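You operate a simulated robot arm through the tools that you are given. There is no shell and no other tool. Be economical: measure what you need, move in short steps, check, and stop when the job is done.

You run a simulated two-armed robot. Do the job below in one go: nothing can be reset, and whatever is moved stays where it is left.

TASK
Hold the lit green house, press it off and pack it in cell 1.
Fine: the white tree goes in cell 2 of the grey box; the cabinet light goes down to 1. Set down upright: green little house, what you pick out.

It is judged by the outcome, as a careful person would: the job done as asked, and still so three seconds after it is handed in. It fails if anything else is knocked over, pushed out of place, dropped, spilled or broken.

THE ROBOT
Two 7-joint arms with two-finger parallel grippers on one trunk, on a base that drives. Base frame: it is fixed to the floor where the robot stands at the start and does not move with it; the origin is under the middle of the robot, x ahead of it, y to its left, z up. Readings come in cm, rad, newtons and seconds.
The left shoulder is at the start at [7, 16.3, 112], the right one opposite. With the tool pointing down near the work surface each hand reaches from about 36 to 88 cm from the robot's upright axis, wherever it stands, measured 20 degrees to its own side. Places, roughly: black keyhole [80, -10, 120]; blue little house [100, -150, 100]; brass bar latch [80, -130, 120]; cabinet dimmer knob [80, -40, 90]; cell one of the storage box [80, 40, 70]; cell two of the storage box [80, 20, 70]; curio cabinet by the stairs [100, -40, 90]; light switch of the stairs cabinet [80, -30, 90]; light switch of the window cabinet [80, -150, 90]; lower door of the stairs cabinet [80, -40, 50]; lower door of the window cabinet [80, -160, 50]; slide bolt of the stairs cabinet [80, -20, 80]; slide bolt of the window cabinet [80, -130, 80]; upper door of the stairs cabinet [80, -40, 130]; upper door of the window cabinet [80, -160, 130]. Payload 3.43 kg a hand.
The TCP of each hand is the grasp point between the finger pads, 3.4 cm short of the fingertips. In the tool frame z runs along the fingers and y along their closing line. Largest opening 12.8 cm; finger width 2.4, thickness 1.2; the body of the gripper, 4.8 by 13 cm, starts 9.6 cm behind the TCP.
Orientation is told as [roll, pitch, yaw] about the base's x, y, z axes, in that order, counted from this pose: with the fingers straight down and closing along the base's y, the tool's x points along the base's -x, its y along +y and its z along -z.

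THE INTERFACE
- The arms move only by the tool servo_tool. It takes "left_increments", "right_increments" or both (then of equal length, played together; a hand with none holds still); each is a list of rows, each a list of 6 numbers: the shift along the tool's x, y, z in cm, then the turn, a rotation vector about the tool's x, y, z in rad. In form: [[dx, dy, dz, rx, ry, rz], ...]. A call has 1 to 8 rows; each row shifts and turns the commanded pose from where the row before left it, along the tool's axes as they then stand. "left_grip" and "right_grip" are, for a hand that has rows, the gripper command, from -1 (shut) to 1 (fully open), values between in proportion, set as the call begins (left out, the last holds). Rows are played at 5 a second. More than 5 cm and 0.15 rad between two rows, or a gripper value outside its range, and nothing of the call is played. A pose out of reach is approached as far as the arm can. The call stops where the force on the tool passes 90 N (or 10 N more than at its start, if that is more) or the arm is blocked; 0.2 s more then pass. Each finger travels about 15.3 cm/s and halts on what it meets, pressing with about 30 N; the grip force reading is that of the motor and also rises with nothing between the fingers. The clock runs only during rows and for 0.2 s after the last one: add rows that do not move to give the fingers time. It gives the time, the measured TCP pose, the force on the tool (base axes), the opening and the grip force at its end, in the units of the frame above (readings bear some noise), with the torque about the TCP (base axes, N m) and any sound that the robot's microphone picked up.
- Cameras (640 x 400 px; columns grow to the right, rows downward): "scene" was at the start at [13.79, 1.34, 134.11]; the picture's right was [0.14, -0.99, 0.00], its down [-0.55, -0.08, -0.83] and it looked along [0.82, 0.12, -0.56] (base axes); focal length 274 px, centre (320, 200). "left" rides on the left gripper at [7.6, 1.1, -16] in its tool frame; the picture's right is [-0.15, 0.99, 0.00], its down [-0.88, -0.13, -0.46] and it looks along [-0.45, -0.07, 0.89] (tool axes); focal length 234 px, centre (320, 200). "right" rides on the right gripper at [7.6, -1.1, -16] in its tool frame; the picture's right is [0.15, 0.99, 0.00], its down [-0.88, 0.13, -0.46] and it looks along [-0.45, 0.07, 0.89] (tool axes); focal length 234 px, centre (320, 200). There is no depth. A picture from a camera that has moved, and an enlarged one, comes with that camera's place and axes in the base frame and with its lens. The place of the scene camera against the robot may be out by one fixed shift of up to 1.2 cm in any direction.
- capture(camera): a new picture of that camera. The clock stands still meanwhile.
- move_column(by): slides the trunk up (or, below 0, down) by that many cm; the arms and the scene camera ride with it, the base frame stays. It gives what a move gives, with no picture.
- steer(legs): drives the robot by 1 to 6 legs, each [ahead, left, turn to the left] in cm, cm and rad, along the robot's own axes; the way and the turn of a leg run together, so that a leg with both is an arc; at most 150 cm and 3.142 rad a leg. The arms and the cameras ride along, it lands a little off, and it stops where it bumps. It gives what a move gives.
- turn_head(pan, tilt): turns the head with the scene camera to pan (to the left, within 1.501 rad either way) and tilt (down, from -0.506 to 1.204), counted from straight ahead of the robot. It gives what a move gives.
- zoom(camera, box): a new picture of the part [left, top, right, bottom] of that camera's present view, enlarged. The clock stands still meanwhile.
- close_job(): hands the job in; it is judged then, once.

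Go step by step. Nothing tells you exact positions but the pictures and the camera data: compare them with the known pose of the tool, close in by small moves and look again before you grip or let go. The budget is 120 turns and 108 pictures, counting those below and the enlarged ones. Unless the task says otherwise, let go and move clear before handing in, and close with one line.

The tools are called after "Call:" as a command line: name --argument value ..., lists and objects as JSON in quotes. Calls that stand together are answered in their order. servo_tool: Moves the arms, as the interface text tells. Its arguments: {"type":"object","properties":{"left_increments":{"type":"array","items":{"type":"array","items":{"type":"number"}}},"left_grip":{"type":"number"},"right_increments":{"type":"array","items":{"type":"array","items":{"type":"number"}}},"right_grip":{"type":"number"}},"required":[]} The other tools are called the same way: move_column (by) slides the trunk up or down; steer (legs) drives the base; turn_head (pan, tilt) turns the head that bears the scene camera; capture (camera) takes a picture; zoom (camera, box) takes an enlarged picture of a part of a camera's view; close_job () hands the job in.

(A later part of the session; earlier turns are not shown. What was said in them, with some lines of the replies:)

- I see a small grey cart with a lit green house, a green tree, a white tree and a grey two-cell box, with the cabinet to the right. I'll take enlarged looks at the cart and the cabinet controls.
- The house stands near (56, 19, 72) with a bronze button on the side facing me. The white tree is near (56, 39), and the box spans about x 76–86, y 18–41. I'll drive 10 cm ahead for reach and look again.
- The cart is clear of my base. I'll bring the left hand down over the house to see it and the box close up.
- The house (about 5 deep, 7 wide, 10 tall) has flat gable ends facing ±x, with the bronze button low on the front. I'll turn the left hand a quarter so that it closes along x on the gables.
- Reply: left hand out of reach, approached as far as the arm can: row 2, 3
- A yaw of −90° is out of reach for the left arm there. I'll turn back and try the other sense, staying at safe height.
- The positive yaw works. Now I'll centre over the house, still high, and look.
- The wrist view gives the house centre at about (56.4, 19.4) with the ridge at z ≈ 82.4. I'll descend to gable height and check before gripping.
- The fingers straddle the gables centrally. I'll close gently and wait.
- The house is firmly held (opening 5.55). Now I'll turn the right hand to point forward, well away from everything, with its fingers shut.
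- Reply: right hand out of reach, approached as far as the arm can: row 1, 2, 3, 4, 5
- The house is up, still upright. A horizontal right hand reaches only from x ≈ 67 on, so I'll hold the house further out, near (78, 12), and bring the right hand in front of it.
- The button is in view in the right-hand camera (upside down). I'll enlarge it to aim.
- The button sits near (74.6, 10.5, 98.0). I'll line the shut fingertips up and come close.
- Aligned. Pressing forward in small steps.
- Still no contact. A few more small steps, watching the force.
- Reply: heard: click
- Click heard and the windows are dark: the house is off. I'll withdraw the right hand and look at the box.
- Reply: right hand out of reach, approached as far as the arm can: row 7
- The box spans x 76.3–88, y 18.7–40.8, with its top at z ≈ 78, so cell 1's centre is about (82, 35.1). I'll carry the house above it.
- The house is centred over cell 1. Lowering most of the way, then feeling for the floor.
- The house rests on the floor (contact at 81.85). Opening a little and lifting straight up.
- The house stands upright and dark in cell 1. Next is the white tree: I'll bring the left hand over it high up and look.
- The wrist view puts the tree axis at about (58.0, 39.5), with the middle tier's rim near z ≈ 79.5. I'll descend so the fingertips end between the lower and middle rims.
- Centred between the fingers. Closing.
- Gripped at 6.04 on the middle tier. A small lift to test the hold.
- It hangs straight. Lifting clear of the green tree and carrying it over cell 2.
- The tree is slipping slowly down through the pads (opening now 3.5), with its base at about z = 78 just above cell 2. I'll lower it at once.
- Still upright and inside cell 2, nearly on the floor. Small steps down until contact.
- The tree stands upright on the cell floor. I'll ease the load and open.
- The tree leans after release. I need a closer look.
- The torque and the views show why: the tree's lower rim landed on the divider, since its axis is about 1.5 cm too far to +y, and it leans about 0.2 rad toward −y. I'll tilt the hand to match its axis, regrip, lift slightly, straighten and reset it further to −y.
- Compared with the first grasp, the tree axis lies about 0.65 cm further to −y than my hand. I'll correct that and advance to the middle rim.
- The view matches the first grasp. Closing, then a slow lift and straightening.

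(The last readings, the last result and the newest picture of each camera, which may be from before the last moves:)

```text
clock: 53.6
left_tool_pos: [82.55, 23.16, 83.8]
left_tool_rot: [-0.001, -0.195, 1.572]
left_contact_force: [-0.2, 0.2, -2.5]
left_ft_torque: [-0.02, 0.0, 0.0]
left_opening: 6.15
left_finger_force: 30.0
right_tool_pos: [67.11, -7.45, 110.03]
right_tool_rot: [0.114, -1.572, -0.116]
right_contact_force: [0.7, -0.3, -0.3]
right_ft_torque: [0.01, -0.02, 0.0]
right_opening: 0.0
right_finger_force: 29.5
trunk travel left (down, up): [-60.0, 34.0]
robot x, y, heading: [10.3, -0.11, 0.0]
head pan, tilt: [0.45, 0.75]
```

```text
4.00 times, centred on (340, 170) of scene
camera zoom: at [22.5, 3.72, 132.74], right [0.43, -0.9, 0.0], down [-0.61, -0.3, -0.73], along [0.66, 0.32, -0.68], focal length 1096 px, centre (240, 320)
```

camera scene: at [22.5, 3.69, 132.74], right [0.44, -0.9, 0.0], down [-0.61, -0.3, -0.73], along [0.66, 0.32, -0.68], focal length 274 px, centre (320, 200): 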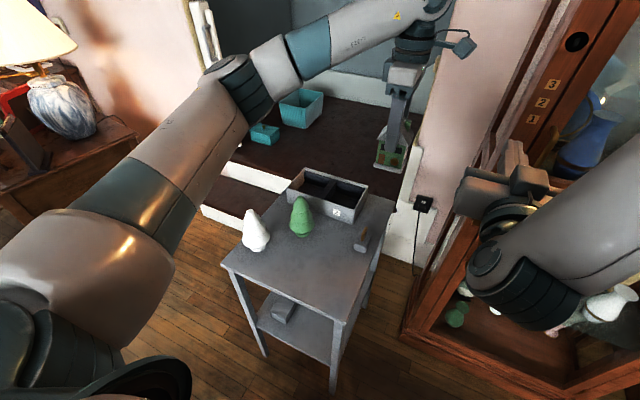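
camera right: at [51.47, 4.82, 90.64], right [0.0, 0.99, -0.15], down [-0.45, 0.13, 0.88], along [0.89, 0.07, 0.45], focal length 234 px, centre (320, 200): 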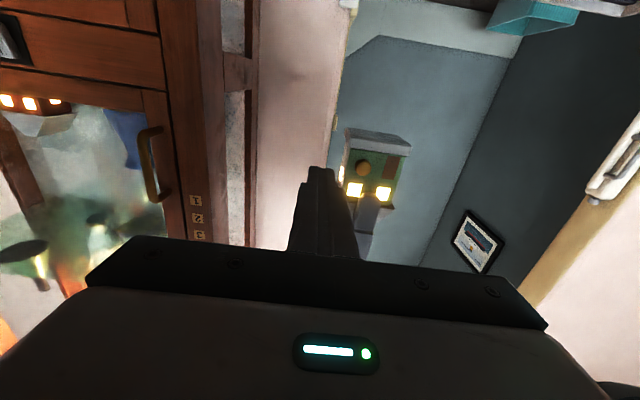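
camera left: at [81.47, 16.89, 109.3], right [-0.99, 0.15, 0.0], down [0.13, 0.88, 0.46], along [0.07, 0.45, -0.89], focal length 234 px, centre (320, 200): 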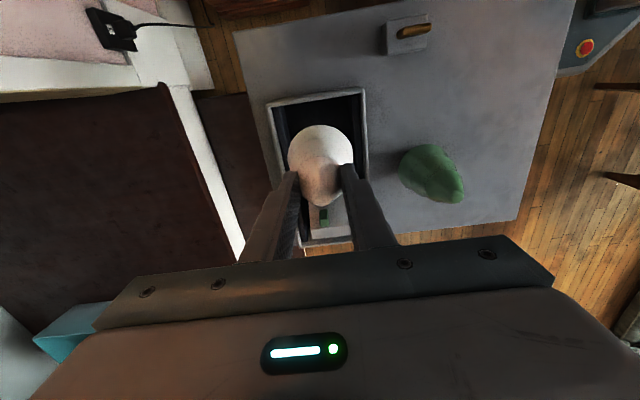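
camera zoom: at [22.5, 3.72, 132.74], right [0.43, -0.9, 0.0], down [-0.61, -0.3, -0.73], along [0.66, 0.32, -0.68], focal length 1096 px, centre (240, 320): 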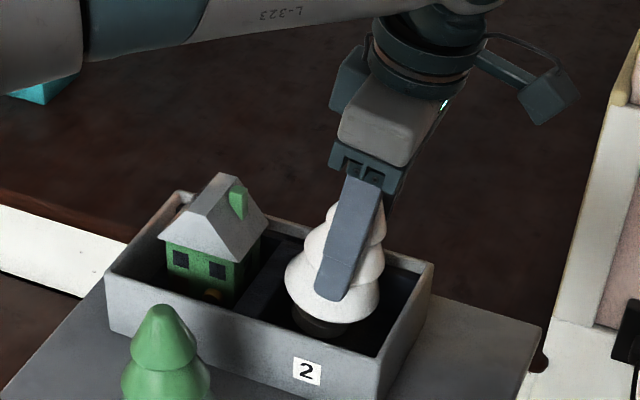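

Held firmly at 6.15. Straightening the hand slowly and centring over the cell at y ≈ 23.9.

Call:
servo_tool --left_increments '[[-0.15, 0, 0, 0, 0.04, 0], [-0.15, 0, 0, 0, 0.04, 0], [-0.15, 0, 0, 0, 0.04, 0], [-0.15, 0, 0, 0, 0.04, 0], [-0.15, 0, 0, 0, 0.036, 0], [0, 0, 0, 0, 0, 0]]'

Call:
zoom --camera "left" --box '[200, 60, 440, 260]'

Call:
zoom --camera "scene" --box '[290, 120, 390, 220]'

```text
clock: 55.0
left_tool_pos: [82.47, 23.78, 83.9]
left_tool_rot: [-0.001, 0.0, 1.572]
left_contact_force: [1.0, 0.2, -2.0]
left_ft_torque: [0.0, 0.01, -0.03]
left_opening: 6.13
left_finger_force: 30.2
right_tool_pos: [67.06, -7.44, 109.94]
right_tool_rot: [0.298, -1.57, -0.302]
right_contact_force: [-0.4, 0.2, -0.3]
right_ft_torque: [-0.01, 0.01, -0.01]
right_opening: 0.01
right_finger_force: 30.1
trunk travel left (down, up): [-60.0, 34.0]
robot x, y, heading: [10.03, 0.03, 0.001]
head pan, tilt: [0.45, 0.75]
```

```text
2.00 times, centred on (320, 160) of left
camera zoom: at [81.58, 16.28, 99.73], right [-0.99, 0.15, 0.0], down [0.13, 0.88, 0.45], along [0.07, 0.45, -0.89], focal length 468 px, centre (320, 280)
```

zoom: 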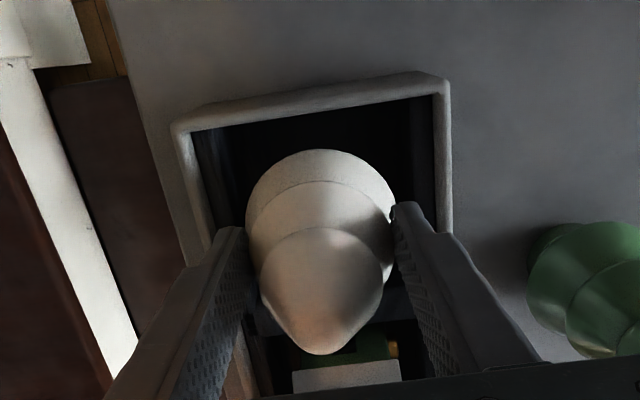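

```text
4.00 times, centred on (340, 170) of scene
camera zoom: at [22.52, 3.7, 132.74], right [0.43, -0.9, 0.0], down [-0.61, -0.3, -0.73], along [0.66, 0.32, -0.68], focal length 1096 px, centre (240, 320)
```

zoom: 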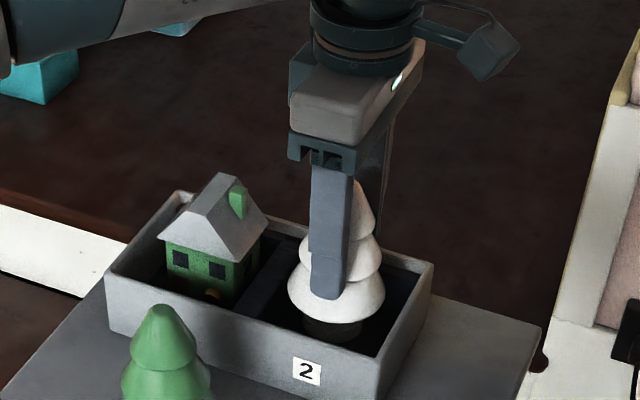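

The tree is upright and centred (cell y 19.1–28.8). Lowering to the floor.

Call:
servo_tool --left_increments '[[-0.1, 0, 0.4, 0, 0, 0], [0, 0, 0.4, 0, 0, 0], [0, 0, 0.4, 0, 0, 0], [0, 0, 0.2, 0, 0, 0]]'

Call:
servo_tool --left_increments '[[0, 0, 0.2, 0, 0, 0]]'

```text
clock: 56.0
left_tool_pos: [82.57, 24.17, 82.55]
left_tool_rot: [0.001, -0.001, 1.571]
left_contact_force: [0.1, -0.4, -1.4]
left_ft_torque: [0.01, -0.02, -0.01]
left_opening: 6.12
left_finger_force: 29.8
right_tool_pos: [67.07, -7.38, 110.02]
right_tool_rot: [0.081, -1.571, -0.083]
right_contact_force: [-0.6, -0.3, -0.6]
right_ft_torque: [0.0, 0.01, 0.02]
right_opening: 0.0
right_finger_force: 30.1
trunk travel left (down, up): [-60.0, 34.0]
robot x, y, heading: [9.78, -0.17, -0.001]
head pan, tilt: [0.45, 0.75]
```

```text
clock: 56.4
left_tool_pos: [82.58, 23.96, 82.23]
left_tool_rot: [0.0, -0.002, 1.57]
left_contact_force: [0.6, -0.7, -2.0]
left_ft_torque: [0.02, 0.0, 0.01]
left_opening: 6.13
left_finger_force: 30.7
right_tool_pos: [67.08, -7.54, 109.98]
right_tool_rot: [0.012, -1.571, -0.019]
right_contact_force: [0.0, -0.6, 0.4]
right_ft_torque: [-0.02, -0.01, 0.01]
right_opening: 0.03
right_finger_force: 30.0
trunk travel left (down, up): [-60.0, 34.0]
robot x, y, heading: [10.11, 0.07, -0.001]
head pan, tilt: [0.45, 0.75]
```

Call:
servo_tool --left_increments '[[0, 0, 0.15, 0, 0, 0], [0, 0, 0.1, 0, 0, 0]]'

```text
clock: 57.0
left_tool_pos: [82.47, 24.1, 82.22]
left_tool_rot: [-0.002, 0.001, 1.572]
left_contact_force: [-1.6, 0.2, 4.7]
left_ft_torque: [-0.08, 0.06, -0.04]
left_opening: 6.13
left_finger_force: 29.2
right_tool_pos: [66.94, -7.44, 110.05]
right_tool_rot: [2.653, -1.57, -2.655]
right_contact_force: [-0.2, 0.0, -0.5]
right_ft_torque: [0.01, -0.03, 0.0]
right_opening: 0.0
right_finger_force: 29.6
trunk travel left (down, up): [-60.0, 34.0]
robot x, y, heading: [10.33, -0.2, 0.002]
head pan, tilt: [0.45, 0.75]
```

Floor contact at the expected height with almost no torque. Opening and lifting away.

Call:
servo_tool --left_increments '[[0, 0, 0, 0, 0, 0], [0, 0, 0, 0, 0, 0], [0, 0, -0.5, 0, 0, 0], [0, 0, -3, 0, 0, 0], [0, 0, -4, 0, 0, 0], [0, 0, -4, 0, 0, 0], [0, 0, -4, 0, 0, 0], [0, 0, 0, 0, 0, 0]]' --left_grip 0.3

Call:
zoom --camera "scene" --box '[270, 130, 390, 240]'

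Call:
zoom --camera "left" --box '[220, 60, 420, 260]'

```text
clock: 58.8
left_tool_pos: [82.41, 24.08, 97.53]
left_tool_rot: [0.001, 0.001, 1.572]
left_contact_force: [0.1, 0.6, -0.3]
left_ft_torque: [-0.03, 0.04, -0.01]
left_opening: 8.34
left_finger_force: 0.0
right_tool_pos: [67.04, -7.55, 109.91]
right_tool_rot: [-0.213, -1.572, 0.211]
right_contact_force: [1.2, -0.8, -0.1]
right_ft_torque: [-0.01, 0.0, 0.01]
right_opening: 0.0
right_finger_force: 30.5
trunk travel left (down, up): [-60.0, 34.0]
robot x, y, heading: [9.69, -0.18, -0.001]
head pan, tilt: [0.45, 0.75]
```

```text
3.64 times, centred on (330, 185) of scene
camera zoom: at [22.55, 3.74, 132.73], right [0.44, -0.9, 0.0], down [-0.61, -0.3, -0.73], along [0.66, 0.32, -0.68], focal length 996 px, centre (284, 254)
```

zoom: 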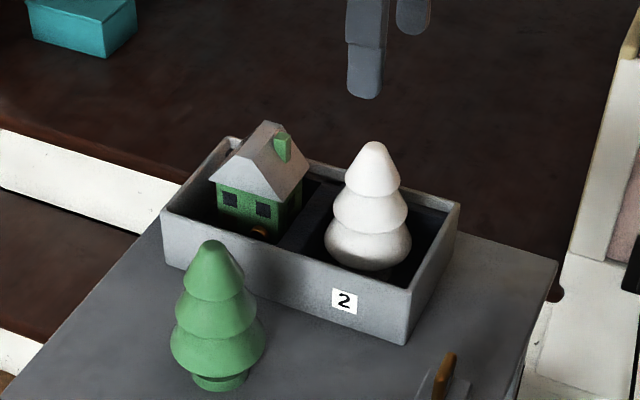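

```text
2.00 times, centred on (320, 160) of left
camera zoom: at [81.51, 16.46, 113.47], right [-0.99, 0.15, 0.0], down [0.13, 0.88, 0.46], along [0.07, 0.45, -0.89], focal length 468 px, centre (320, 280)
```

zoom: 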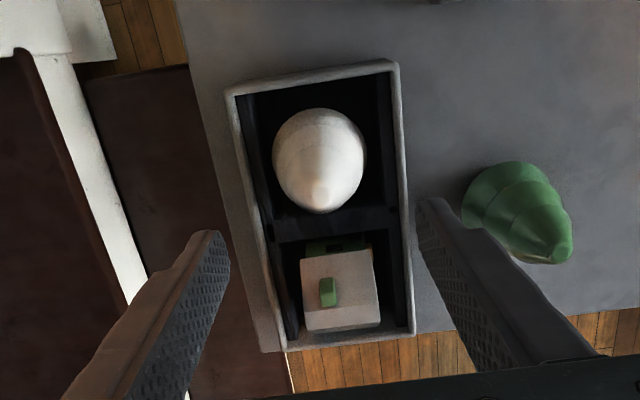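

Both items now stand upright in their cells. I'll park the left hand high, then look at the cabinet's dimmer knob.

Call:
servo_tool --left_increments '[[0, 0, -4.5, 0, 0, 0], [0, 0, -4.5, 0, 0, 0], [0, 0, -4.5, 0, 0, 0], [-1, 4.5, 0, 0, 0, 0], [-1, 4.5, 0, 0, 0, 0], [-1, 4.5, 0, 0, 0, 0], [-1, 4.5, 0, 0, 0, 0]]'

Call:
turn_head --pan -0.55 --tilt 0.5

Call:
capture --camera "scene"

Call:
capture --camera "right"

```text
clock: 60.4
left_tool_pos: [64.14, 27.93, 111.13]
left_tool_rot: [-0.004, 0.002, 1.571]
left_contact_force: [0.0, 0.0, 0.9]
left_ft_torque: [-0.02, -0.05, 0.0]
left_opening: 8.32
left_finger_force: 0.2
right_tool_pos: [66.89, -7.33, 109.95]
right_tool_rot: [-2.35, -1.569, 2.349]
right_contact_force: [-0.7, 0.8, 0.1]
right_ft_torque: [0.01, -0.04, 0.0]
right_opening: 0.0
right_finger_force: 29.9
trunk travel left (down, up): [-60.0, 34.0]
robot x, y, heading: [10.11, 0.37, 0.001]
head pan, tilt: [0.45, 0.75]
```

```text
clock: 61.7
left_tool_pos: [64.39, 27.74, 111.03]
left_tool_rot: [0.001, -0.001, 1.571]
left_contact_force: [0.5, 0.3, 0.3]
left_ft_torque: [0.0, -0.01, 0.04]
left_opening: 8.31
left_finger_force: 0.1
right_tool_pos: [66.98, -7.46, 110.07]
right_tool_rot: [0.337, -1.57, -0.339]
right_contact_force: [0.2, -0.2, 0.1]
right_ft_torque: [0.0, 0.03, -0.01]
right_opening: 0.03
right_finger_force: 29.6
trunk travel left (down, up): [-60.0, 34.0]
robot x, y, heading: [9.93, 0.1, 0.004]
head pan, tilt: [-0.55, 0.499]
```

```text
41 pictures are left
camera scene: at [22.8, -4.65, 134.94], right [-0.52, -0.85, 0.0], down [-0.41, 0.25, -0.88], along [0.75, -0.46, -0.48], focal length 274 px, centre (320, 200)
```

scene: 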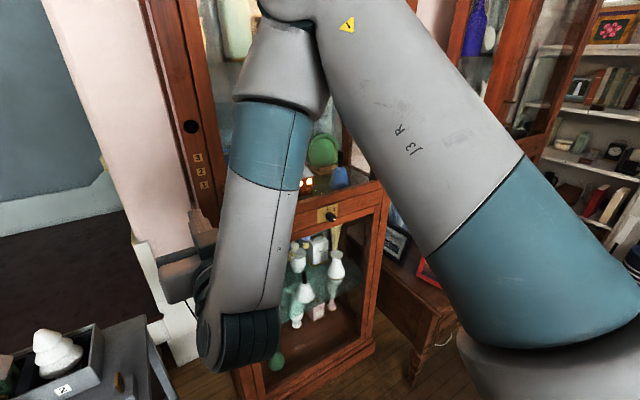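

```text
40 pictures are left
camera right: at [51.06, -8.57, 102.35], right [0.0, 0.99, -0.15], down [-0.46, 0.13, 0.88], along [0.89, 0.07, 0.45], focal length 234 px, centre (320, 200)
```

right: 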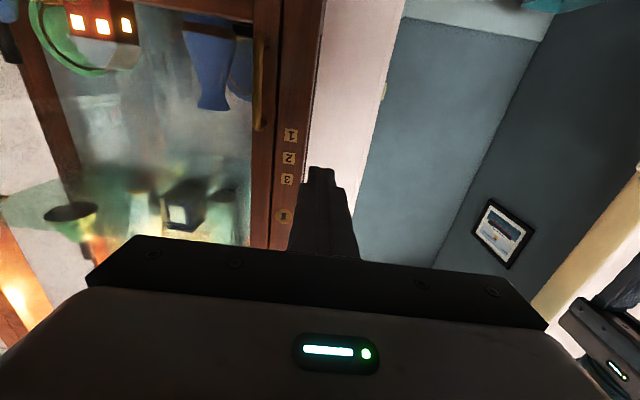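

The knob is near (80, −43, 92). I'll bring the right hand in front of it, staying well back, to see it with the wrist camera.

Call:
servo_tool --right_increments '[[1.9, -4.3, 0, 0, 0, 0], [1.9, -4.3, 0, 0, 0, 0], [1.9, -4.3, 0, 0, 0, 0], [1.9, -4.3, 0, 0, 0, 0], [1.9, -4.3, -1, 0, 0, 0], [1.9, -4.3, -1, 0, 0, 0], [1.9, -4.3, -1, 0, 0, 0], [1.9, -4.3, -1, 0, 0, 0]]'

Call:
capture --camera "right"

Call:
capture --camera "scene"

```text
clock: 63.5
left_tool_pos: [64.46, 27.67, 111.13]
left_tool_rot: [0.001, -0.001, 1.571]
left_contact_force: [0.3, -0.2, -0.2]
left_ft_torque: [0.02, 0.03, 0.0]
left_opening: 8.32
left_finger_force: 0.1
right_tool_pos: [69.29, -12.24, 107.06]
right_tool_rot: [0.002, -1.566, -0.009]
right_contact_force: [0.6, 1.3, 0.6]
right_ft_torque: [0.02, 0.0, -0.02]
right_opening: 0.0
right_finger_force: 29.9
right hand out of reach, approached as far as the arm can: row 1, 2, 3, 4, 5, 6, 7, 8
trunk travel left (down, up): [-60.0, 34.0]
robot x, y, heading: [10.09, -0.1, 0.001]
head pan, tilt: [-0.55, 0.499]
```

```text
39 pictures are left
camera right: at [53.11, -13.31, 99.51], right [0.01, 0.99, -0.15], down [-0.45, 0.13, 0.88], along [0.89, 0.06, 0.45], focal length 234 px, centre (320, 200)
```

right: 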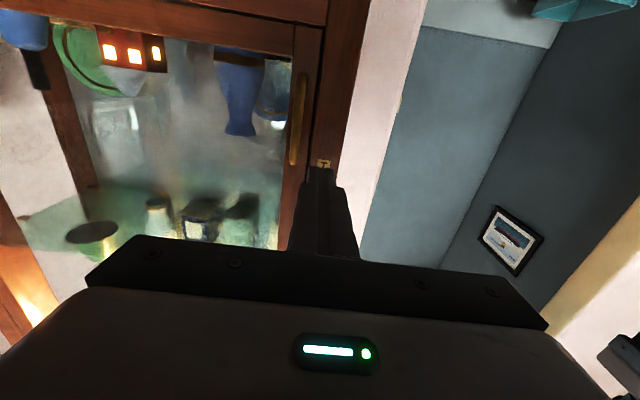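

```text
38 pictures are left
camera scene: at [22.78, -4.64, 134.94], right [-0.52, -0.85, 0.0], down [-0.41, 0.25, -0.88], along [0.75, -0.46, -0.48], focal length 274 px, centre (320, 200)
```

scene: 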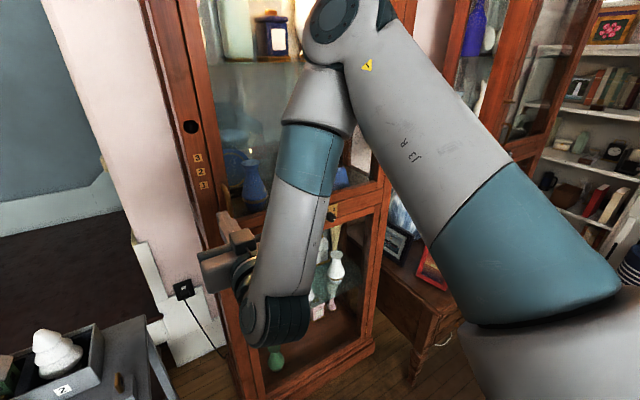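

In this arm posture a forward-pointing hand cannot reach y = −40, so I'll bring the robot in front of the knob instead: back 8 cm, then 44 cm to the right.

Call:
steer --legs '[[-8, 0, 0], [0, -44, 0]]'

Call:
turn_head --pan 0.0 --tilt 0.55

Call:
capture --camera "scene"

Call:
capture --camera "right"

```text
clock: 66.8
left_tool_pos: [56.59, -16.47, 111.03]
left_tool_rot: [0.001, 0.0, 1.572]
left_contact_force: [0.1, -0.3, 0.2]
left_ft_torque: [0.04, 0.03, -0.01]
left_opening: 8.32
left_finger_force: 0.0
right_tool_pos: [61.14, -56.33, 107.06]
right_tool_rot: [0.058, -1.566, -0.064]
right_contact_force: [-0.4, -0.5, 0.4]
right_ft_torque: [-0.01, 0.02, 0.04]
right_opening: 0.03
right_finger_force: 30.1
trunk travel left (down, up): [-60.0, 34.0]
robot x, y, heading: [1.97, -43.88, -0.0]
head pan, tilt: [-0.55, 0.499]
```

```text
clock: 67.8
left_tool_pos: [56.46, -16.3, 111.12]
left_tool_rot: [0.0, 0.001, 1.572]
left_contact_force: [0.4, 0.6, 0.2]
left_ft_torque: [0.03, -0.01, 0.0]
left_opening: 8.33
left_finger_force: 0.0
right_tool_pos: [61.21, -56.36, 107.03]
right_tool_rot: [0.004, -1.568, -0.011]
right_contact_force: [-0.3, -0.6, 0.4]
right_ft_torque: [-0.03, -0.02, -0.02]
right_opening: 0.0
right_finger_force: 29.5
trunk travel left (down, up): [-60.0, 34.0]
robot x, y, heading: [2.18, -44.36, 0.002]
head pan, tilt: [0.0, 0.55]
```

```text
37 pictures are left
camera scene: at [16.08, -43.99, 134.48], right [0.0, -1.0, 0.0], down [-0.52, 0.0, -0.85], along [0.85, 0.0, -0.52], focal length 274 px, centre (320, 200)
```

scene: 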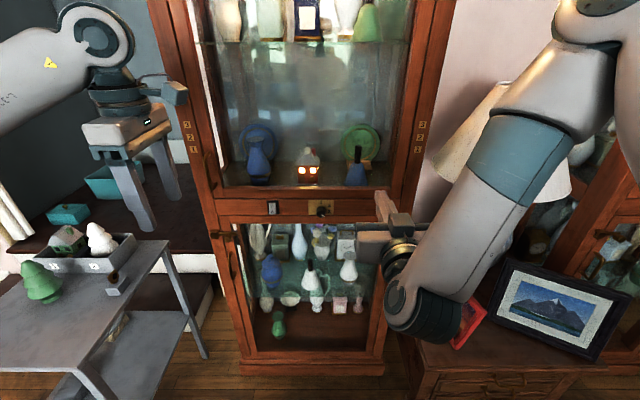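

```text
36 pictures are left
camera right: at [45.19, -57.38, 99.5], right [0.0, 0.99, -0.15], down [-0.45, 0.13, 0.88], along [0.89, 0.06, 0.45], focal length 234 px, centre (320, 200)
```

right: 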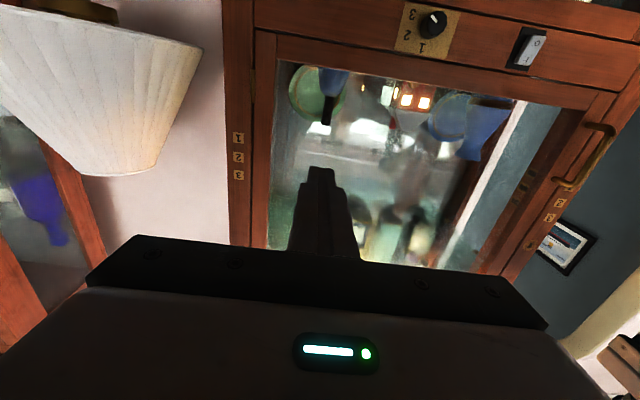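

The cabinet faces me squarely, and the knob triangulates to about (82, −44, 90.7). Enlarged looks at the dial.

Call:
zoom --camera "right" --box '[385, 0, 475, 60]'

Call:
zoom --camera "scene" --box '[295, 185, 345, 225]'

```text
6.67 times, centred on (430, 30) of right
camera zoom: at [45.19, -57.38, 99.5], right [0.0, 0.99, -0.15], down [-0.45, 0.13, 0.88], along [0.89, 0.06, 0.45], focal length 1561 px, centre (-413, 1333)
```

zoom: 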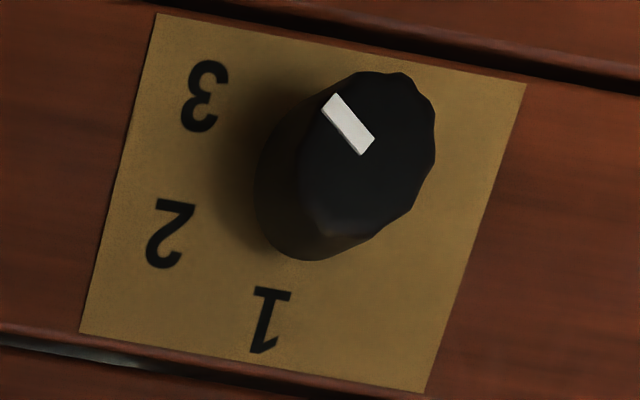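

```text
10.00 times, centred on (320, 205) of scene
camera zoom: at [16.08, -43.99, 134.48], right [0.0, -1.0, 0.0], down [-0.52, 0.0, -0.85], along [0.85, 0.0, -0.52], focal length 2740 px, centre (320, 150)
```

zoom: 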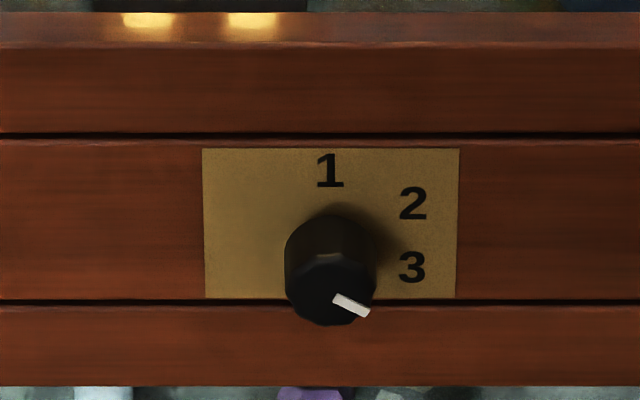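

The marker stands at 3 (about 120° clockwise from straight up) and 1 is straight up, so the knob must turn about 120° counter-clockwise. I'll bring the right hand in line with the knob, slightly open, and pre-turn the wrist by +60°.

Call:
servo_tool --right_increments '[[2.67, 2.0, 1, 0, 0, 0], [2.67, 2.0, 1, 0, 0, 0], [2.67, 2.0, 1, 0, 0, 0], [2.67, 2.0, 1, 0, 0, 0], [2.67, 2.0, 1, 0, 0, 0], [2.67, 2.0, 1, 0, 0, 0], [0, 0, 0, 0, 0, 0]]' --right_grip -0.2

Call:
servo_tool --right_increments '[[0, 0, 0, 0, 0, 0.15], [0, 0, 0, 0, 0, 0.15], [0, 0, 0, 0, 0, 0.15], [0, 0, 0, 0, 0, 0.15], [0, 0, 0, 0, 0, 0.15], [0, 0, 0, 0, 0, 0.15], [0, 0, 0, 0, 0, 0.15], [0, 0, 0, 0, 0, 0]]'

Call:
capture --camera "right"

Call:
capture --camera "scene"

```text
clock: 69.4
left_tool_pos: [56.5, -16.34, 111.25]
left_tool_rot: [0.0, 0.0, 1.574]
left_contact_force: [-0.1, -0.5, 0.2]
left_ft_torque: [-0.01, -0.03, 0.0]
left_opening: 8.32
left_finger_force: 0.0
right_tool_pos: [67.05, -44.31, 91.25]
right_tool_rot: [0.107, -1.567, -0.112]
right_contact_force: [0.3, 0.5, -0.3]
right_ft_torque: [-0.04, 0.01, 0.01]
right_opening: 5.12
right_finger_force: 0.0
trunk travel left (down, up): [-60.0, 34.0]
robot x, y, heading: [2.22, -44.06, -0.003]
head pan, tilt: [0.0, 0.55]
```

```text
clock: 71.2
left_tool_pos: [56.45, -16.33, 111.07]
left_tool_rot: [0.001, -0.001, 1.573]
left_contact_force: [0.2, 0.5, 0.2]
left_ft_torque: [0.01, -0.01, -0.02]
left_opening: 8.3
left_finger_force: 0.0
right_tool_pos: [67.34, -44.28, 91.02]
right_tool_rot: [1.567, -0.52, -1.574]
right_contact_force: [0.3, 1.5, -0.4]
right_ft_torque: [0.01, -0.03, -0.03]
right_opening: 5.12
right_finger_force: 0.0
trunk travel left (down, up): [-60.0, 34.0]
robot x, y, heading: [2.06, -43.92, 0.001]
head pan, tilt: [0.0, 0.55]
```

```text
33 pictures are left
camera right: at [51.26, -38.25, 86.29], right [0.01, 0.62, 0.79], down [-0.46, -0.7, 0.55], along [0.89, -0.36, 0.28], focal length 234 px, centre (320, 200)
```

right: 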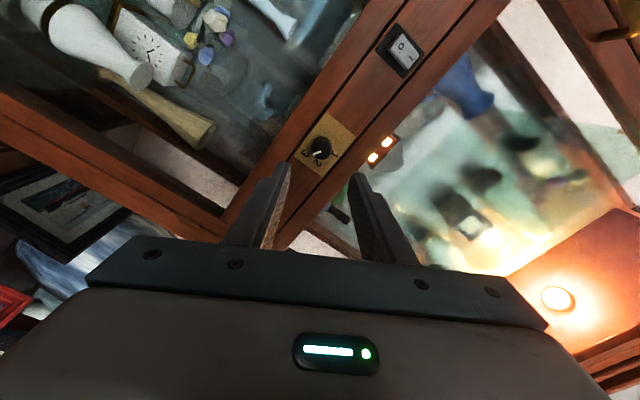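

```text
32 pictures are left
camera scene: at [16.08, -43.99, 134.48], right [0.0, -1.0, 0.0], down [-0.52, 0.0, -0.85], along [0.85, 0.0, -0.52], focal length 274 px, centre (320, 200)
```

scene: 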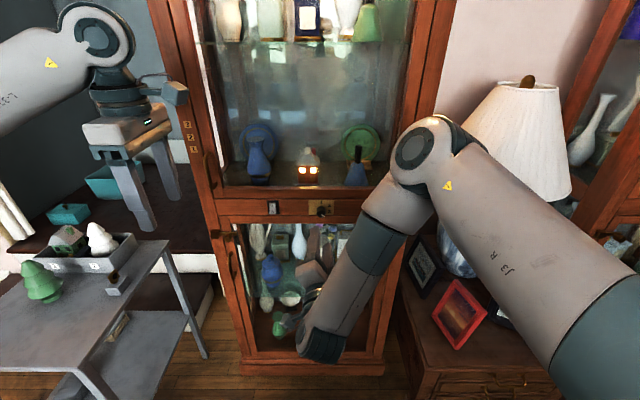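

The pre-turn worked and the knob lies straight ahead of the fingers. One enlarged look to centre accurately.

Call:
zoom --camera "right" --box '[270, 110, 370, 190]'

Call:
zoom --camera "scene" --box '[290, 185, 350, 235]'

```text
5.00 times, centred on (320, 150) of right
camera zoom: at [51.26, -38.25, 86.29], right [0.01, 0.62, 0.79], down [-0.46, -0.7, 0.55], along [0.89, -0.36, 0.28], focal length 1171 px, centre (320, 450)
```

zoom: 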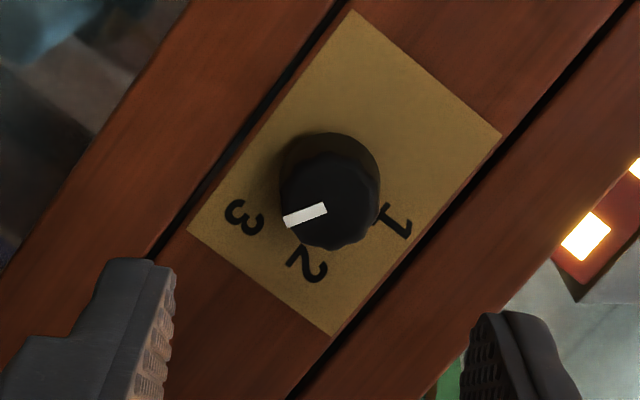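

```text
8.00 times, centred on (320, 210) of scene
camera zoom: at [16.08, -43.99, 134.48], right [0.0, -1.0, 0.0], down [-0.52, 0.0, -0.85], along [0.85, 0.0, -0.52], focal length 2192 px, centre (320, 120)
```

zoom: 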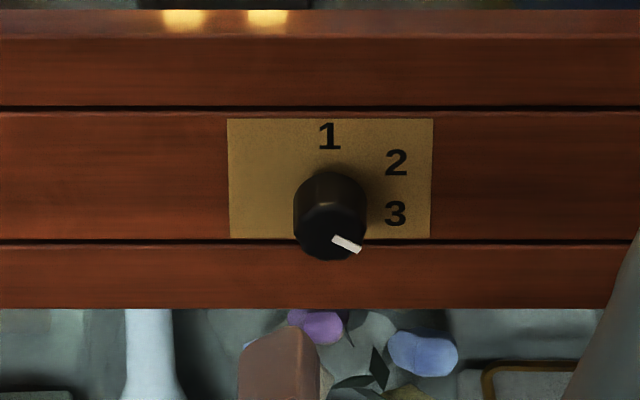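

The knob's front is at about (80.4, −44.2, 91.3). I'll advance until the tips are just short of it and check.

Call:
servo_tool --right_increments '[[0, 0.28, 3, 0, 0, 0], [0, 0, 3, 0, 0, 0], [0, 0, 2.2, 0, 0, 0], [0, 0, 0, 0, 0, 0]]'

Call:
zoom --camera "right" --box '[240, 90, 400, 230]'

Call:
zoom --camera "scene" --box '[290, 185, 350, 235]'

```text
clock: 72.2
left_tool_pos: [56.49, -16.26, 111.14]
left_tool_rot: [0.0, 0.0, 1.572]
left_contact_force: [0.0, -0.3, -0.6]
left_ft_torque: [-0.02, 0.02, 0.0]
left_opening: 8.31
left_finger_force: 0.0
right_tool_pos: [75.13, -42.99, 92.19]
right_tool_rot: [1.561, -0.523, -1.578]
right_contact_force: [-0.3, -0.4, 0.3]
right_ft_torque: [-0.01, 0.01, 0.03]
right_opening: 5.12
right_finger_force: 0.0
right hand out of reach, approached as far as the arm can: row 2, 3
trunk travel left (down, up): [-60.0, 34.0]
robot x, y, heading: [2.27, -43.99, 0.001]
head pan, tilt: [0.0, 0.55]
```

```text
2.86 times, centred on (320, 160) of right
camera zoom: at [59.1, -36.92, 87.55], right [0.01, 0.62, 0.78], down [-0.46, -0.69, 0.55], along [0.89, -0.37, 0.28], focal length 669 px, centre (320, 314)
```

zoom: 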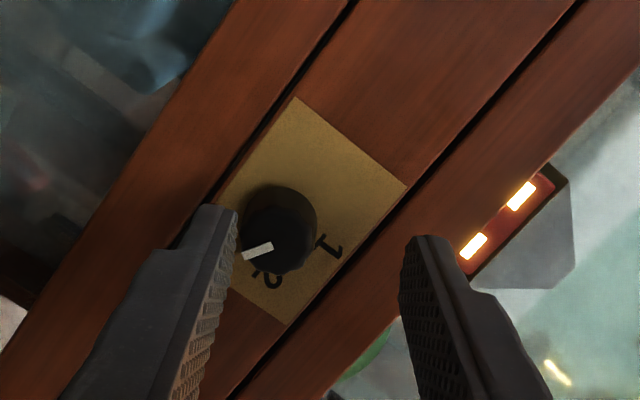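

```text
8.00 times, centred on (320, 210) of scene
camera zoom: at [16.07, -43.99, 134.48], right [0.0, -1.0, 0.0], down [-0.52, 0.0, -0.85], along [0.85, 0.0, -0.52], focal length 2192 px, centre (320, 120)
```

zoom: 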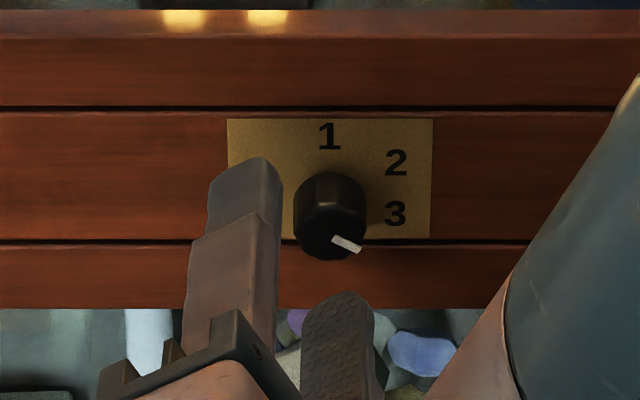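

That was at the end of the arm's reach and it drifted sideways. I'll draw back, recentre, and drive 9 cm ahead for reach.

Call:
servo_tool --right_increments '[[0, 0, -3, 0, 0, 0], [0, 0, -3, 0, 0, 0], [0, 0, -3, 0, 0, 0], [-0.6, -1.38, 0, 0, 0, 0], [0, 0, 0, 0, 0, 0]]'

Call:
steer --legs '[[9, 0, 0]]'

Call:
zoom --camera "right" --box '[240, 90, 400, 230]'

```text
clock: 73.4
left_tool_pos: [56.46, -16.27, 111.09]
left_tool_rot: [-0.001, 0.001, 1.572]
left_contact_force: [0.2, 0.7, 0.0]
left_ft_torque: [0.0, 0.01, -0.03]
left_opening: 8.32
left_finger_force: 0.1
right_tool_pos: [65.91, -44.19, 91.17]
right_tool_rot: [1.567, -0.523, -1.574]
right_contact_force: [0.2, 0.3, 0.1]
right_ft_torque: [0.05, 0.01, 0.01]
right_opening: 5.11
right_finger_force: 0.0
trunk travel left (down, up): [-60.0, 34.0]
robot x, y, heading: [2.0, -43.82, 0.0]
head pan, tilt: [0.0, 0.55]
```

```text
clock: 74.5
left_tool_pos: [65.31, -16.33, 111.03]
left_tool_rot: [0.001, 0.0, 1.574]
left_contact_force: [-0.1, -1.0, -0.4]
left_ft_torque: [0.0, 0.04, -0.03]
left_opening: 8.32
left_finger_force: 0.1
right_tool_pos: [74.84, -44.03, 91.09]
right_tool_rot: [1.568, -0.522, -1.575]
right_contact_force: [-0.4, -0.4, -0.5]
right_ft_torque: [0.04, -0.02, -0.01]
right_opening: 5.13
right_finger_force: 0.1
trunk travel left (down, up): [-60.0, 34.0]
robot x, y, heading: [11.02, -44.1, 0.001]
head pan, tilt: [0.0, 0.55]
```

```text
2.86 times, centred on (320, 160) of right
camera zoom: at [58.92, -38.0, 86.38], right [0.01, 0.62, 0.78], down [-0.46, -0.7, 0.55], along [0.89, -0.36, 0.28], focal length 669 px, centre (320, 314)
```

zoom: 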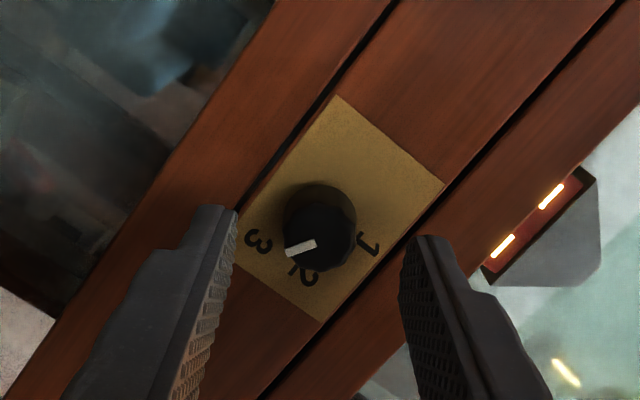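

Well placed. A small centring correction, then advance over the knob.

Call:
servo_tool --right_increments '[[-0.34, 0.16, 0, 0, 0, 0], [0, 0, 1.5, 0, 0, 0], [0, 0, 1, 0, 0, 0], [0, 0, 0.5, 0, 0, 0], [0, 0, 0.5, 0, 0, 0]]'

Call:
zoom --camera "right" --box '[240, 90, 400, 230]'

Call:
zoom --camera "scene" --box '[290, 175, 350, 235]'

```text
clock: 75.7
left_tool_pos: [65.48, -16.27, 110.99]
left_tool_rot: [0.0, 0.0, 1.572]
left_contact_force: [0.6, -0.6, 0.6]
left_ft_torque: [-0.02, -0.04, 0.0]
left_opening: 8.32
left_finger_force: 0.0
right_tool_pos: [78.4, -44.1, 91.57]
right_tool_rot: [1.568, -0.523, -1.574]
right_contact_force: [0.3, 0.4, 0.0]
right_ft_torque: [0.05, 0.01, 0.01]
right_opening: 5.12
right_finger_force: 0.0
trunk travel left (down, up): [-60.0, 34.0]
robot x, y, heading: [11.18, -44.12, 0.002]
head pan, tilt: [0.0, 0.55]
```

```text
2.86 times, centred on (320, 160) of right
camera zoom: at [62.37, -38.12, 86.77], right [0.01, 0.62, 0.78], down [-0.46, -0.7, 0.55], along [0.89, -0.36, 0.28], focal length 669 px, centre (320, 314)
```

zoom: 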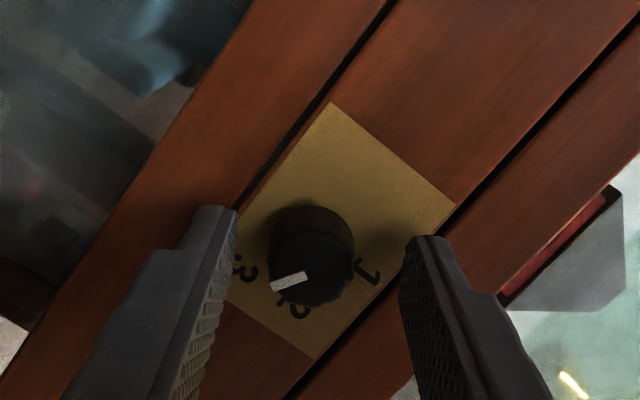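

```text
6.67 times, centred on (320, 205) of scene
camera zoom: at [24.97, -43.97, 134.48], right [0.0, -1.0, 0.0], down [-0.52, 0.0, -0.85], along [0.85, 0.0, -0.52], focal length 1827 px, centre (320, 167)
```

zoom: 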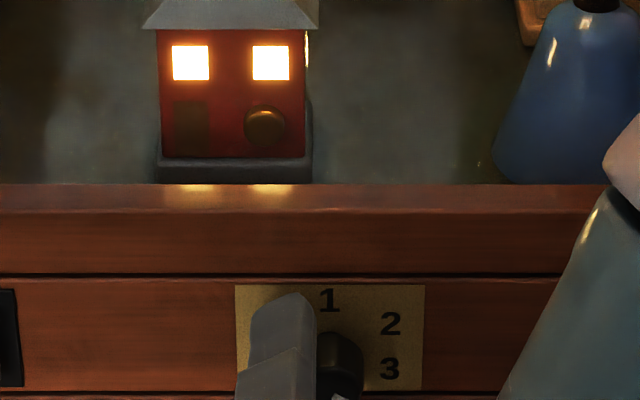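

Call:
servo_tool --right_increments '[[-0.08, -0.25, 0.3, 0, 0, 0], [0, 0, 0, 0, 0, 0]]'

Call:
servo_tool --right_increments '[[0, 0, 0, 0, 0, 0], [0, 0, 0, 0, 0, 0], [0, 0, 0, 0, 0, 0]]' --right_grip -1

```text
clock: 76.3
left_tool_pos: [65.24, -16.12, 111.17]
left_tool_rot: [-0.001, 0.0, 1.572]
left_contact_force: [-0.5, 0.2, 0.4]
left_ft_torque: [-0.02, 0.02, -0.01]
left_opening: 8.32
left_finger_force: 0.1
right_tool_pos: [78.66, -44.34, 91.3]
right_tool_rot: [1.564, -0.523, -1.577]
right_contact_force: [-0.3, 0.7, -0.2]
right_ft_torque: [0.01, 0.0, -0.02]
right_opening: 5.12
right_finger_force: 0.0
trunk travel left (down, up): [-60.0, 34.0]
robot x, y, heading: [10.72, -44.34, 0.001]
head pan, tilt: [0.0, 0.55]
```

```text
clock: 77.1
left_tool_pos: [65.42, -16.27, 111.1]
left_tool_rot: [-0.001, -0.001, 1.572]
left_contact_force: [-0.1, 0.2, 0.2]
left_ft_torque: [0.04, -0.01, 0.02]
left_opening: 8.3
left_finger_force: 0.1
right_tool_pos: [78.62, -44.26, 91.38]
right_tool_rot: [1.565, -0.521, -1.578]
right_contact_force: [-0.4, -1.2, -0.9]
right_ft_torque: [0.01, -0.02, -0.09]
right_opening: 2.64
right_finger_force: 45.2
trunk travel left (down, up): [-60.0, 34.0]
robot x, y, heading: [11.16, -44.21, 0.003]
head pan, tilt: [0.0, 0.55]
```

The knob is gripped (2.64 wide). I'll turn counter-clockwise in small steps.

Call:
servo_tool --right_increments '[[0, 0, 0, 0, 0, -0.12], [0, 0, 0, 0, 0, -0.12], [0, 0, 0, 0, 0, -0.12], [0, 0, 0, 0, 0, -0.12], [0, 0, 0, 0, 0, -0.12], [0, 0, 0, 0, 0, 0]]'

Call:
zoom --camera "right" --box '[240, 90, 400, 230]'

```text
clock: 78.5
left_tool_pos: [65.45, -16.22, 111.07]
left_tool_rot: [0.0, 0.002, 1.571]
left_contact_force: [-0.2, 0.6, -0.4]
left_ft_torque: [-0.04, -0.02, -0.05]
left_opening: 8.32
left_finger_force: 0.1
right_tool_pos: [78.62, -44.4, 91.25]
right_tool_rot: [1.557, -1.123, -1.568]
right_contact_force: [3.0, 1.4, 0.0]
right_ft_torque: [-0.03, -0.79, -0.19]
right_opening: 2.67
right_finger_force: 45.3
trunk travel left (down, up): [-60.0, 34.0]
robot x, y, heading: [10.79, -44.04, 0.001]
head pan, tilt: [0.0, 0.55]
```

```text
2.86 times, centred on (320, 160) of right
camera zoom: at [62.63, -41.95, 84.06], right [0.01, 0.95, 0.3], down [-0.45, -0.26, 0.85], along [0.89, -0.14, 0.43], focal length 669 px, centre (320, 314)
```

zoom: 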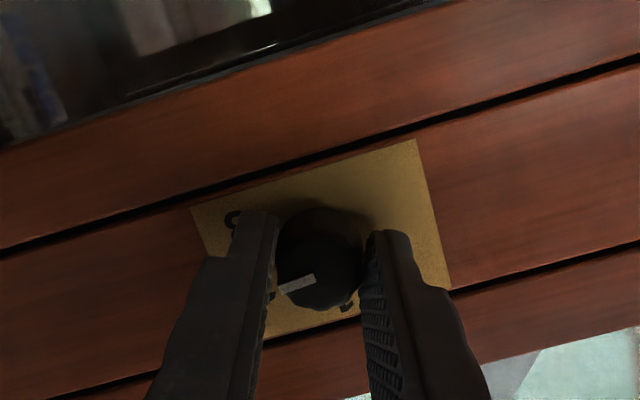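

The knob turns with the hand. Continuing.

Call:
servo_tool --right_increments '[[0, 0, 0, 0, 0, -0.12], [0, 0, 0, 0, 0, -0.12], [0, 0, 0, 0, 0, -0.12], [0, 0, 0, 0, 0, -0.12], [0, 0, 0, 0, 0, -0.12], [0, 0, 0, 0, 0, -0.12], [0, 0, 0, 0, 0, 0]]'

Call:
servo_tool --right_increments '[[0, 0, 0, 0, 0, -0.12], [0, 0, 0, 0, 0, -0.12], [0, 0, 0, 0, 0, -0.12], [0, 0, 0, 0, 0, -0.12], [0, 0, 0, 0, 0, -0.12], [0, 0, 0, 0, 0, 0]]'

Call:
zoom --camera "right" --box '[240, 90, 400, 230]'

Call:
zoom --camera "scene" --box '[290, 175, 350, 235]'

```text
clock: 80.1
left_tool_pos: [65.33, -16.27, 111.06]
left_tool_rot: [-0.002, -0.001, 1.572]
left_contact_force: [0.3, 0.0, 0.4]
left_ft_torque: [-0.03, -0.01, -0.01]
left_opening: 8.33
left_finger_force: 0.1
right_tool_pos: [78.57, -44.37, 91.23]
right_tool_rot: [-1.549, -1.298, 1.537]
right_contact_force: [6.9, 1.3, 5.2]
right_ft_torque: [0.0, -0.76, 0.33]
right_opening: 2.66
right_finger_force: 44.8
trunk travel left (down, up): [-60.0, 34.0]
robot x, y, heading: [10.89, -44.23, 0.0]
head pan, tilt: [0.0, 0.55]
```

```text
clock: 81.5
left_tool_pos: [65.47, -16.26, 111.12]
left_tool_rot: [0.0, -0.001, 1.573]
left_contact_force: [-0.1, -0.7, 0.0]
left_ft_torque: [0.0, 0.03, -0.01]
left_opening: 8.32
left_finger_force: 0.0
right_tool_pos: [78.59, -44.39, 91.36]
right_tool_rot: [-1.561, -0.698, 1.555]
right_contact_force: [7.3, 0.8, 4.3]
right_ft_torque: [0.0, -0.34, 0.3]
right_opening: 2.65
right_finger_force: 44.4
trunk travel left (down, up): [-60.0, 34.0]
robot x, y, heading: [10.86, -43.89, 0.001]
head pan, tilt: [0.0, 0.55]
```

```text
2.86 times, centred on (320, 160) of right
camera zoom: at [62.53, -50.78, 87.39], right [0.0, 0.52, -0.85], down [-0.44, 0.76, 0.47], along [0.9, 0.38, 0.23], focal length 669 px, centre (320, 314)
```

zoom: 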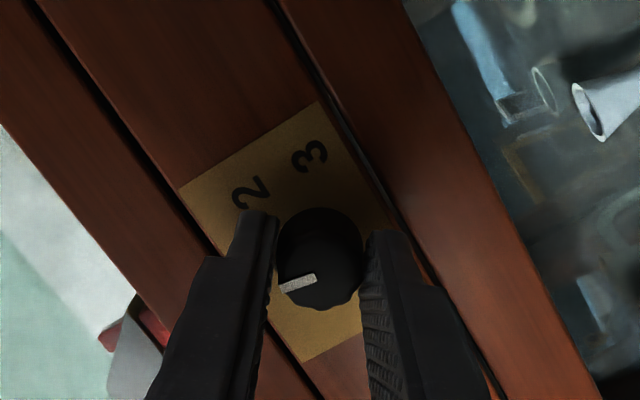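

```text
6.67 times, centred on (320, 205) of scene
camera zoom: at [25.01, -43.97, 134.48], right [0.0, -1.0, 0.0], down [-0.52, 0.0, -0.85], along [0.85, 0.0, -0.52], focal length 1827 px, centre (320, 167)
```

zoom: 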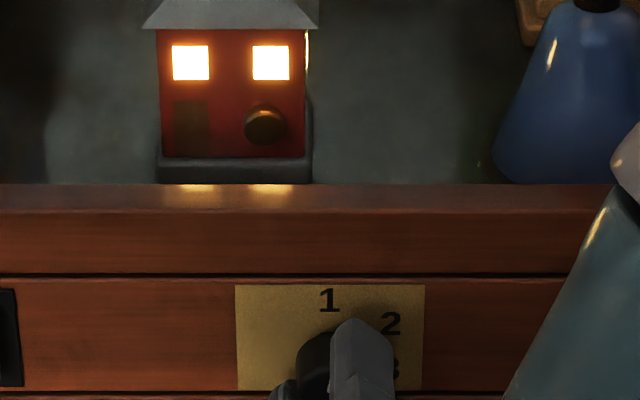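

The marker is now about 10° short of straight up at 1. Turning the last 0.18 rad.

Call:
servo_tool --right_increments '[[0, 0, 0, 0, 0, -0.09], [0, 0, 0, 0, 0, -0.09], [0, 0, 0, 0, 0, 0]]'

Call:
zoom --camera "right" --box '[280, 130, 360, 200]'

```text
clock: 82.3
left_tool_pos: [65.36, -16.23, 111.02]
left_tool_rot: [0.001, 0.0, 1.573]
left_contact_force: [0.1, 0.8, -0.3]
left_ft_torque: [0.0, -0.01, 0.03]
left_opening: 8.32
left_finger_force: 0.0
right_tool_pos: [78.59, -44.36, 91.33]
right_tool_rot: [-1.563, -0.518, 1.557]
right_contact_force: [6.5, 1.2, 4.6]
right_ft_torque: [0.0, -0.08, -0.33]
right_opening: 2.64
right_finger_force: 45.4
trunk travel left (down, up): [-60.0, 34.0]
robot x, y, heading: [10.91, -44.12, -0.004]
head pan, tilt: [0.0, 0.55]
```

```text
5.71 times, centred on (320, 165) of right
camera zoom: at [62.53, -51.38, 88.62], right [0.0, 0.36, -0.93], down [-0.44, 0.83, 0.33], along [0.9, 0.41, 0.16], focal length 1338 px, centre (320, 400)
```

zoom: 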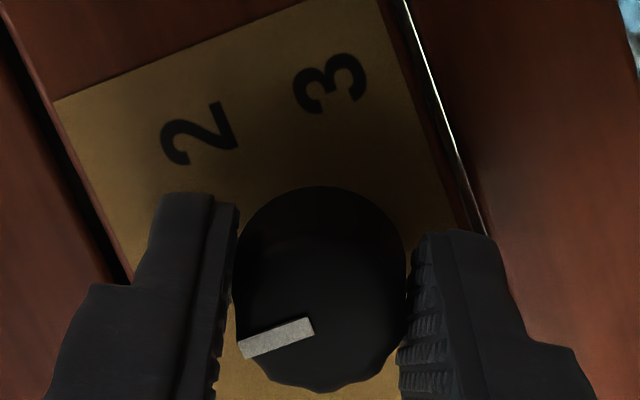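

The marker now points straight up to 1. I'll let go, withdraw and verify.

Call:
servo_tool --right_increments '[[0, 0, 0, 0, 0, 0], [0, 0, 0, 0, 0, 0], [0, 0, -2, 0, 0, 0], [0, 0, -4, 0, 0, 0], [0, 0, -4, 0, 0, 0], [0, 0, 0, 0, 0, 0]]' --right_grip -0.2

Call:
zoom --camera "scene" --box '[285, 175, 355, 240]'

Call:
zoom --camera "right" --box '[260, 80, 400, 200]'

```text
clock: 83.7
left_tool_pos: [65.43, -16.39, 111.04]
left_tool_rot: [-0.001, -0.002, 1.573]
left_contact_force: [-0.6, 0.0, 0.4]
left_ft_torque: [0.0, 0.01, 0.0]
left_opening: 8.31
left_finger_force: 0.0
right_tool_pos: [69.44, -43.69, 91.95]
right_tool_rot: [-1.561, -0.517, 1.56]
right_contact_force: [-0.2, 0.1, 1.0]
right_ft_torque: [0.0, 0.02, 0.01]
right_opening: 5.13
right_finger_force: 0.1
right hand out of reach, approached as far as the arm can: row 5
trunk travel left (down, up): [-60.0, 34.0]
robot x, y, heading: [11.19, -44.37, 0.001]
head pan, tilt: [0.0, 0.55]
```

```text
6.15 times, centred on (320, 208) of scene
camera zoom: at [25.03, -44.06, 134.47], right [0.0, -1.0, 0.0], down [-0.52, 0.0, -0.85], along [0.85, 0.0, -0.52], focal length 1686 px, centre (320, 154)
```

zoom: 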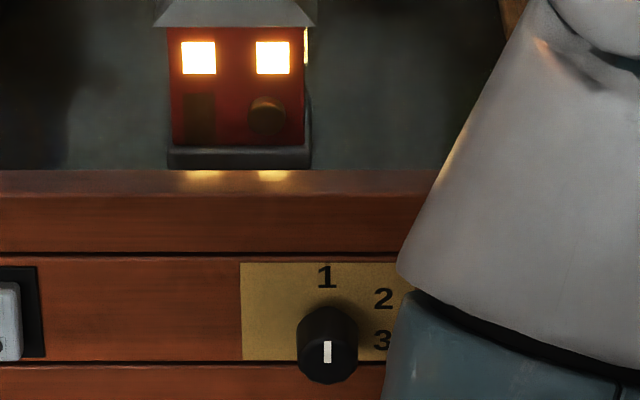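

```text
3.33 times, centred on (330, 140) of right
camera zoom: at [53.29, -50.81, 89.29], right [-0.01, 0.36, -0.93], down [-0.45, 0.83, 0.33], along [0.89, 0.42, 0.16], focal length 781 px, centre (287, 400)
```

zoom: 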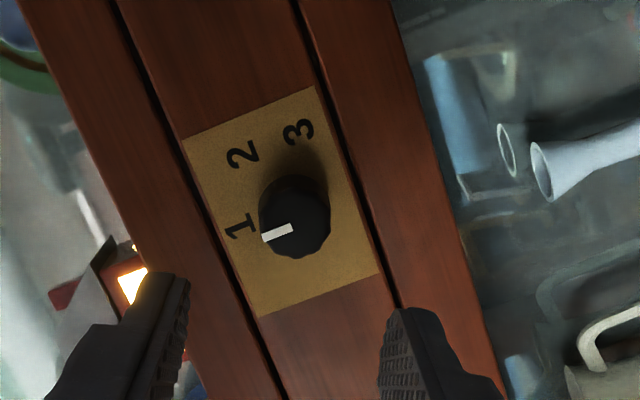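

The knob points at 1 and stands free. A last look at the cart before handing in.

Call:
turn_head --pan 0.8 --tilt 0.55

Call:
capture --camera "scene"

```text
clock: 84.8
left_tool_pos: [65.42, -16.22, 111.1]
left_tool_rot: [0.001, 0.0, 1.572]
left_contact_force: [0.1, -0.5, -0.6]
left_ft_torque: [0.01, -0.01, -0.02]
left_opening: 8.31
left_finger_force: 0.0
right_tool_pos: [69.27, -43.57, 91.89]
right_tool_rot: [-1.562, -0.518, 1.561]
right_contact_force: [-0.6, -0.7, 0.6]
right_ft_torque: [-0.03, 0.01, -0.01]
right_opening: 5.12
right_finger_force: 0.0
trunk travel left (down, up): [-60.0, 34.0]
robot x, y, heading: [10.84, -43.9, -0.005]
head pan, tilt: [0.799, 0.55]
```

```text
18 pictures are left
camera scene: at [22.24, -37.55, 134.48], right [0.72, -0.7, 0.0], down [-0.36, -0.37, -0.85], along [0.59, 0.61, -0.52], focal length 274 px, centre (320, 200)
```

scene: 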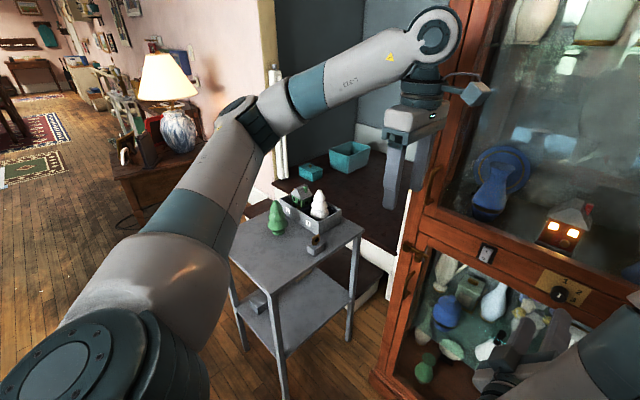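

Everything stands as asked: the house and the white tree are upright in their cells, the green tree and the weight are untouched, and both hands are clear. Handing in.

Call:
close_job

```text
The job is handed in.
```

The job is done: the green house is switched off and stands upright in cell 1, the white tree stands upright in cell 2, and the cabinet dimmer is at 1.
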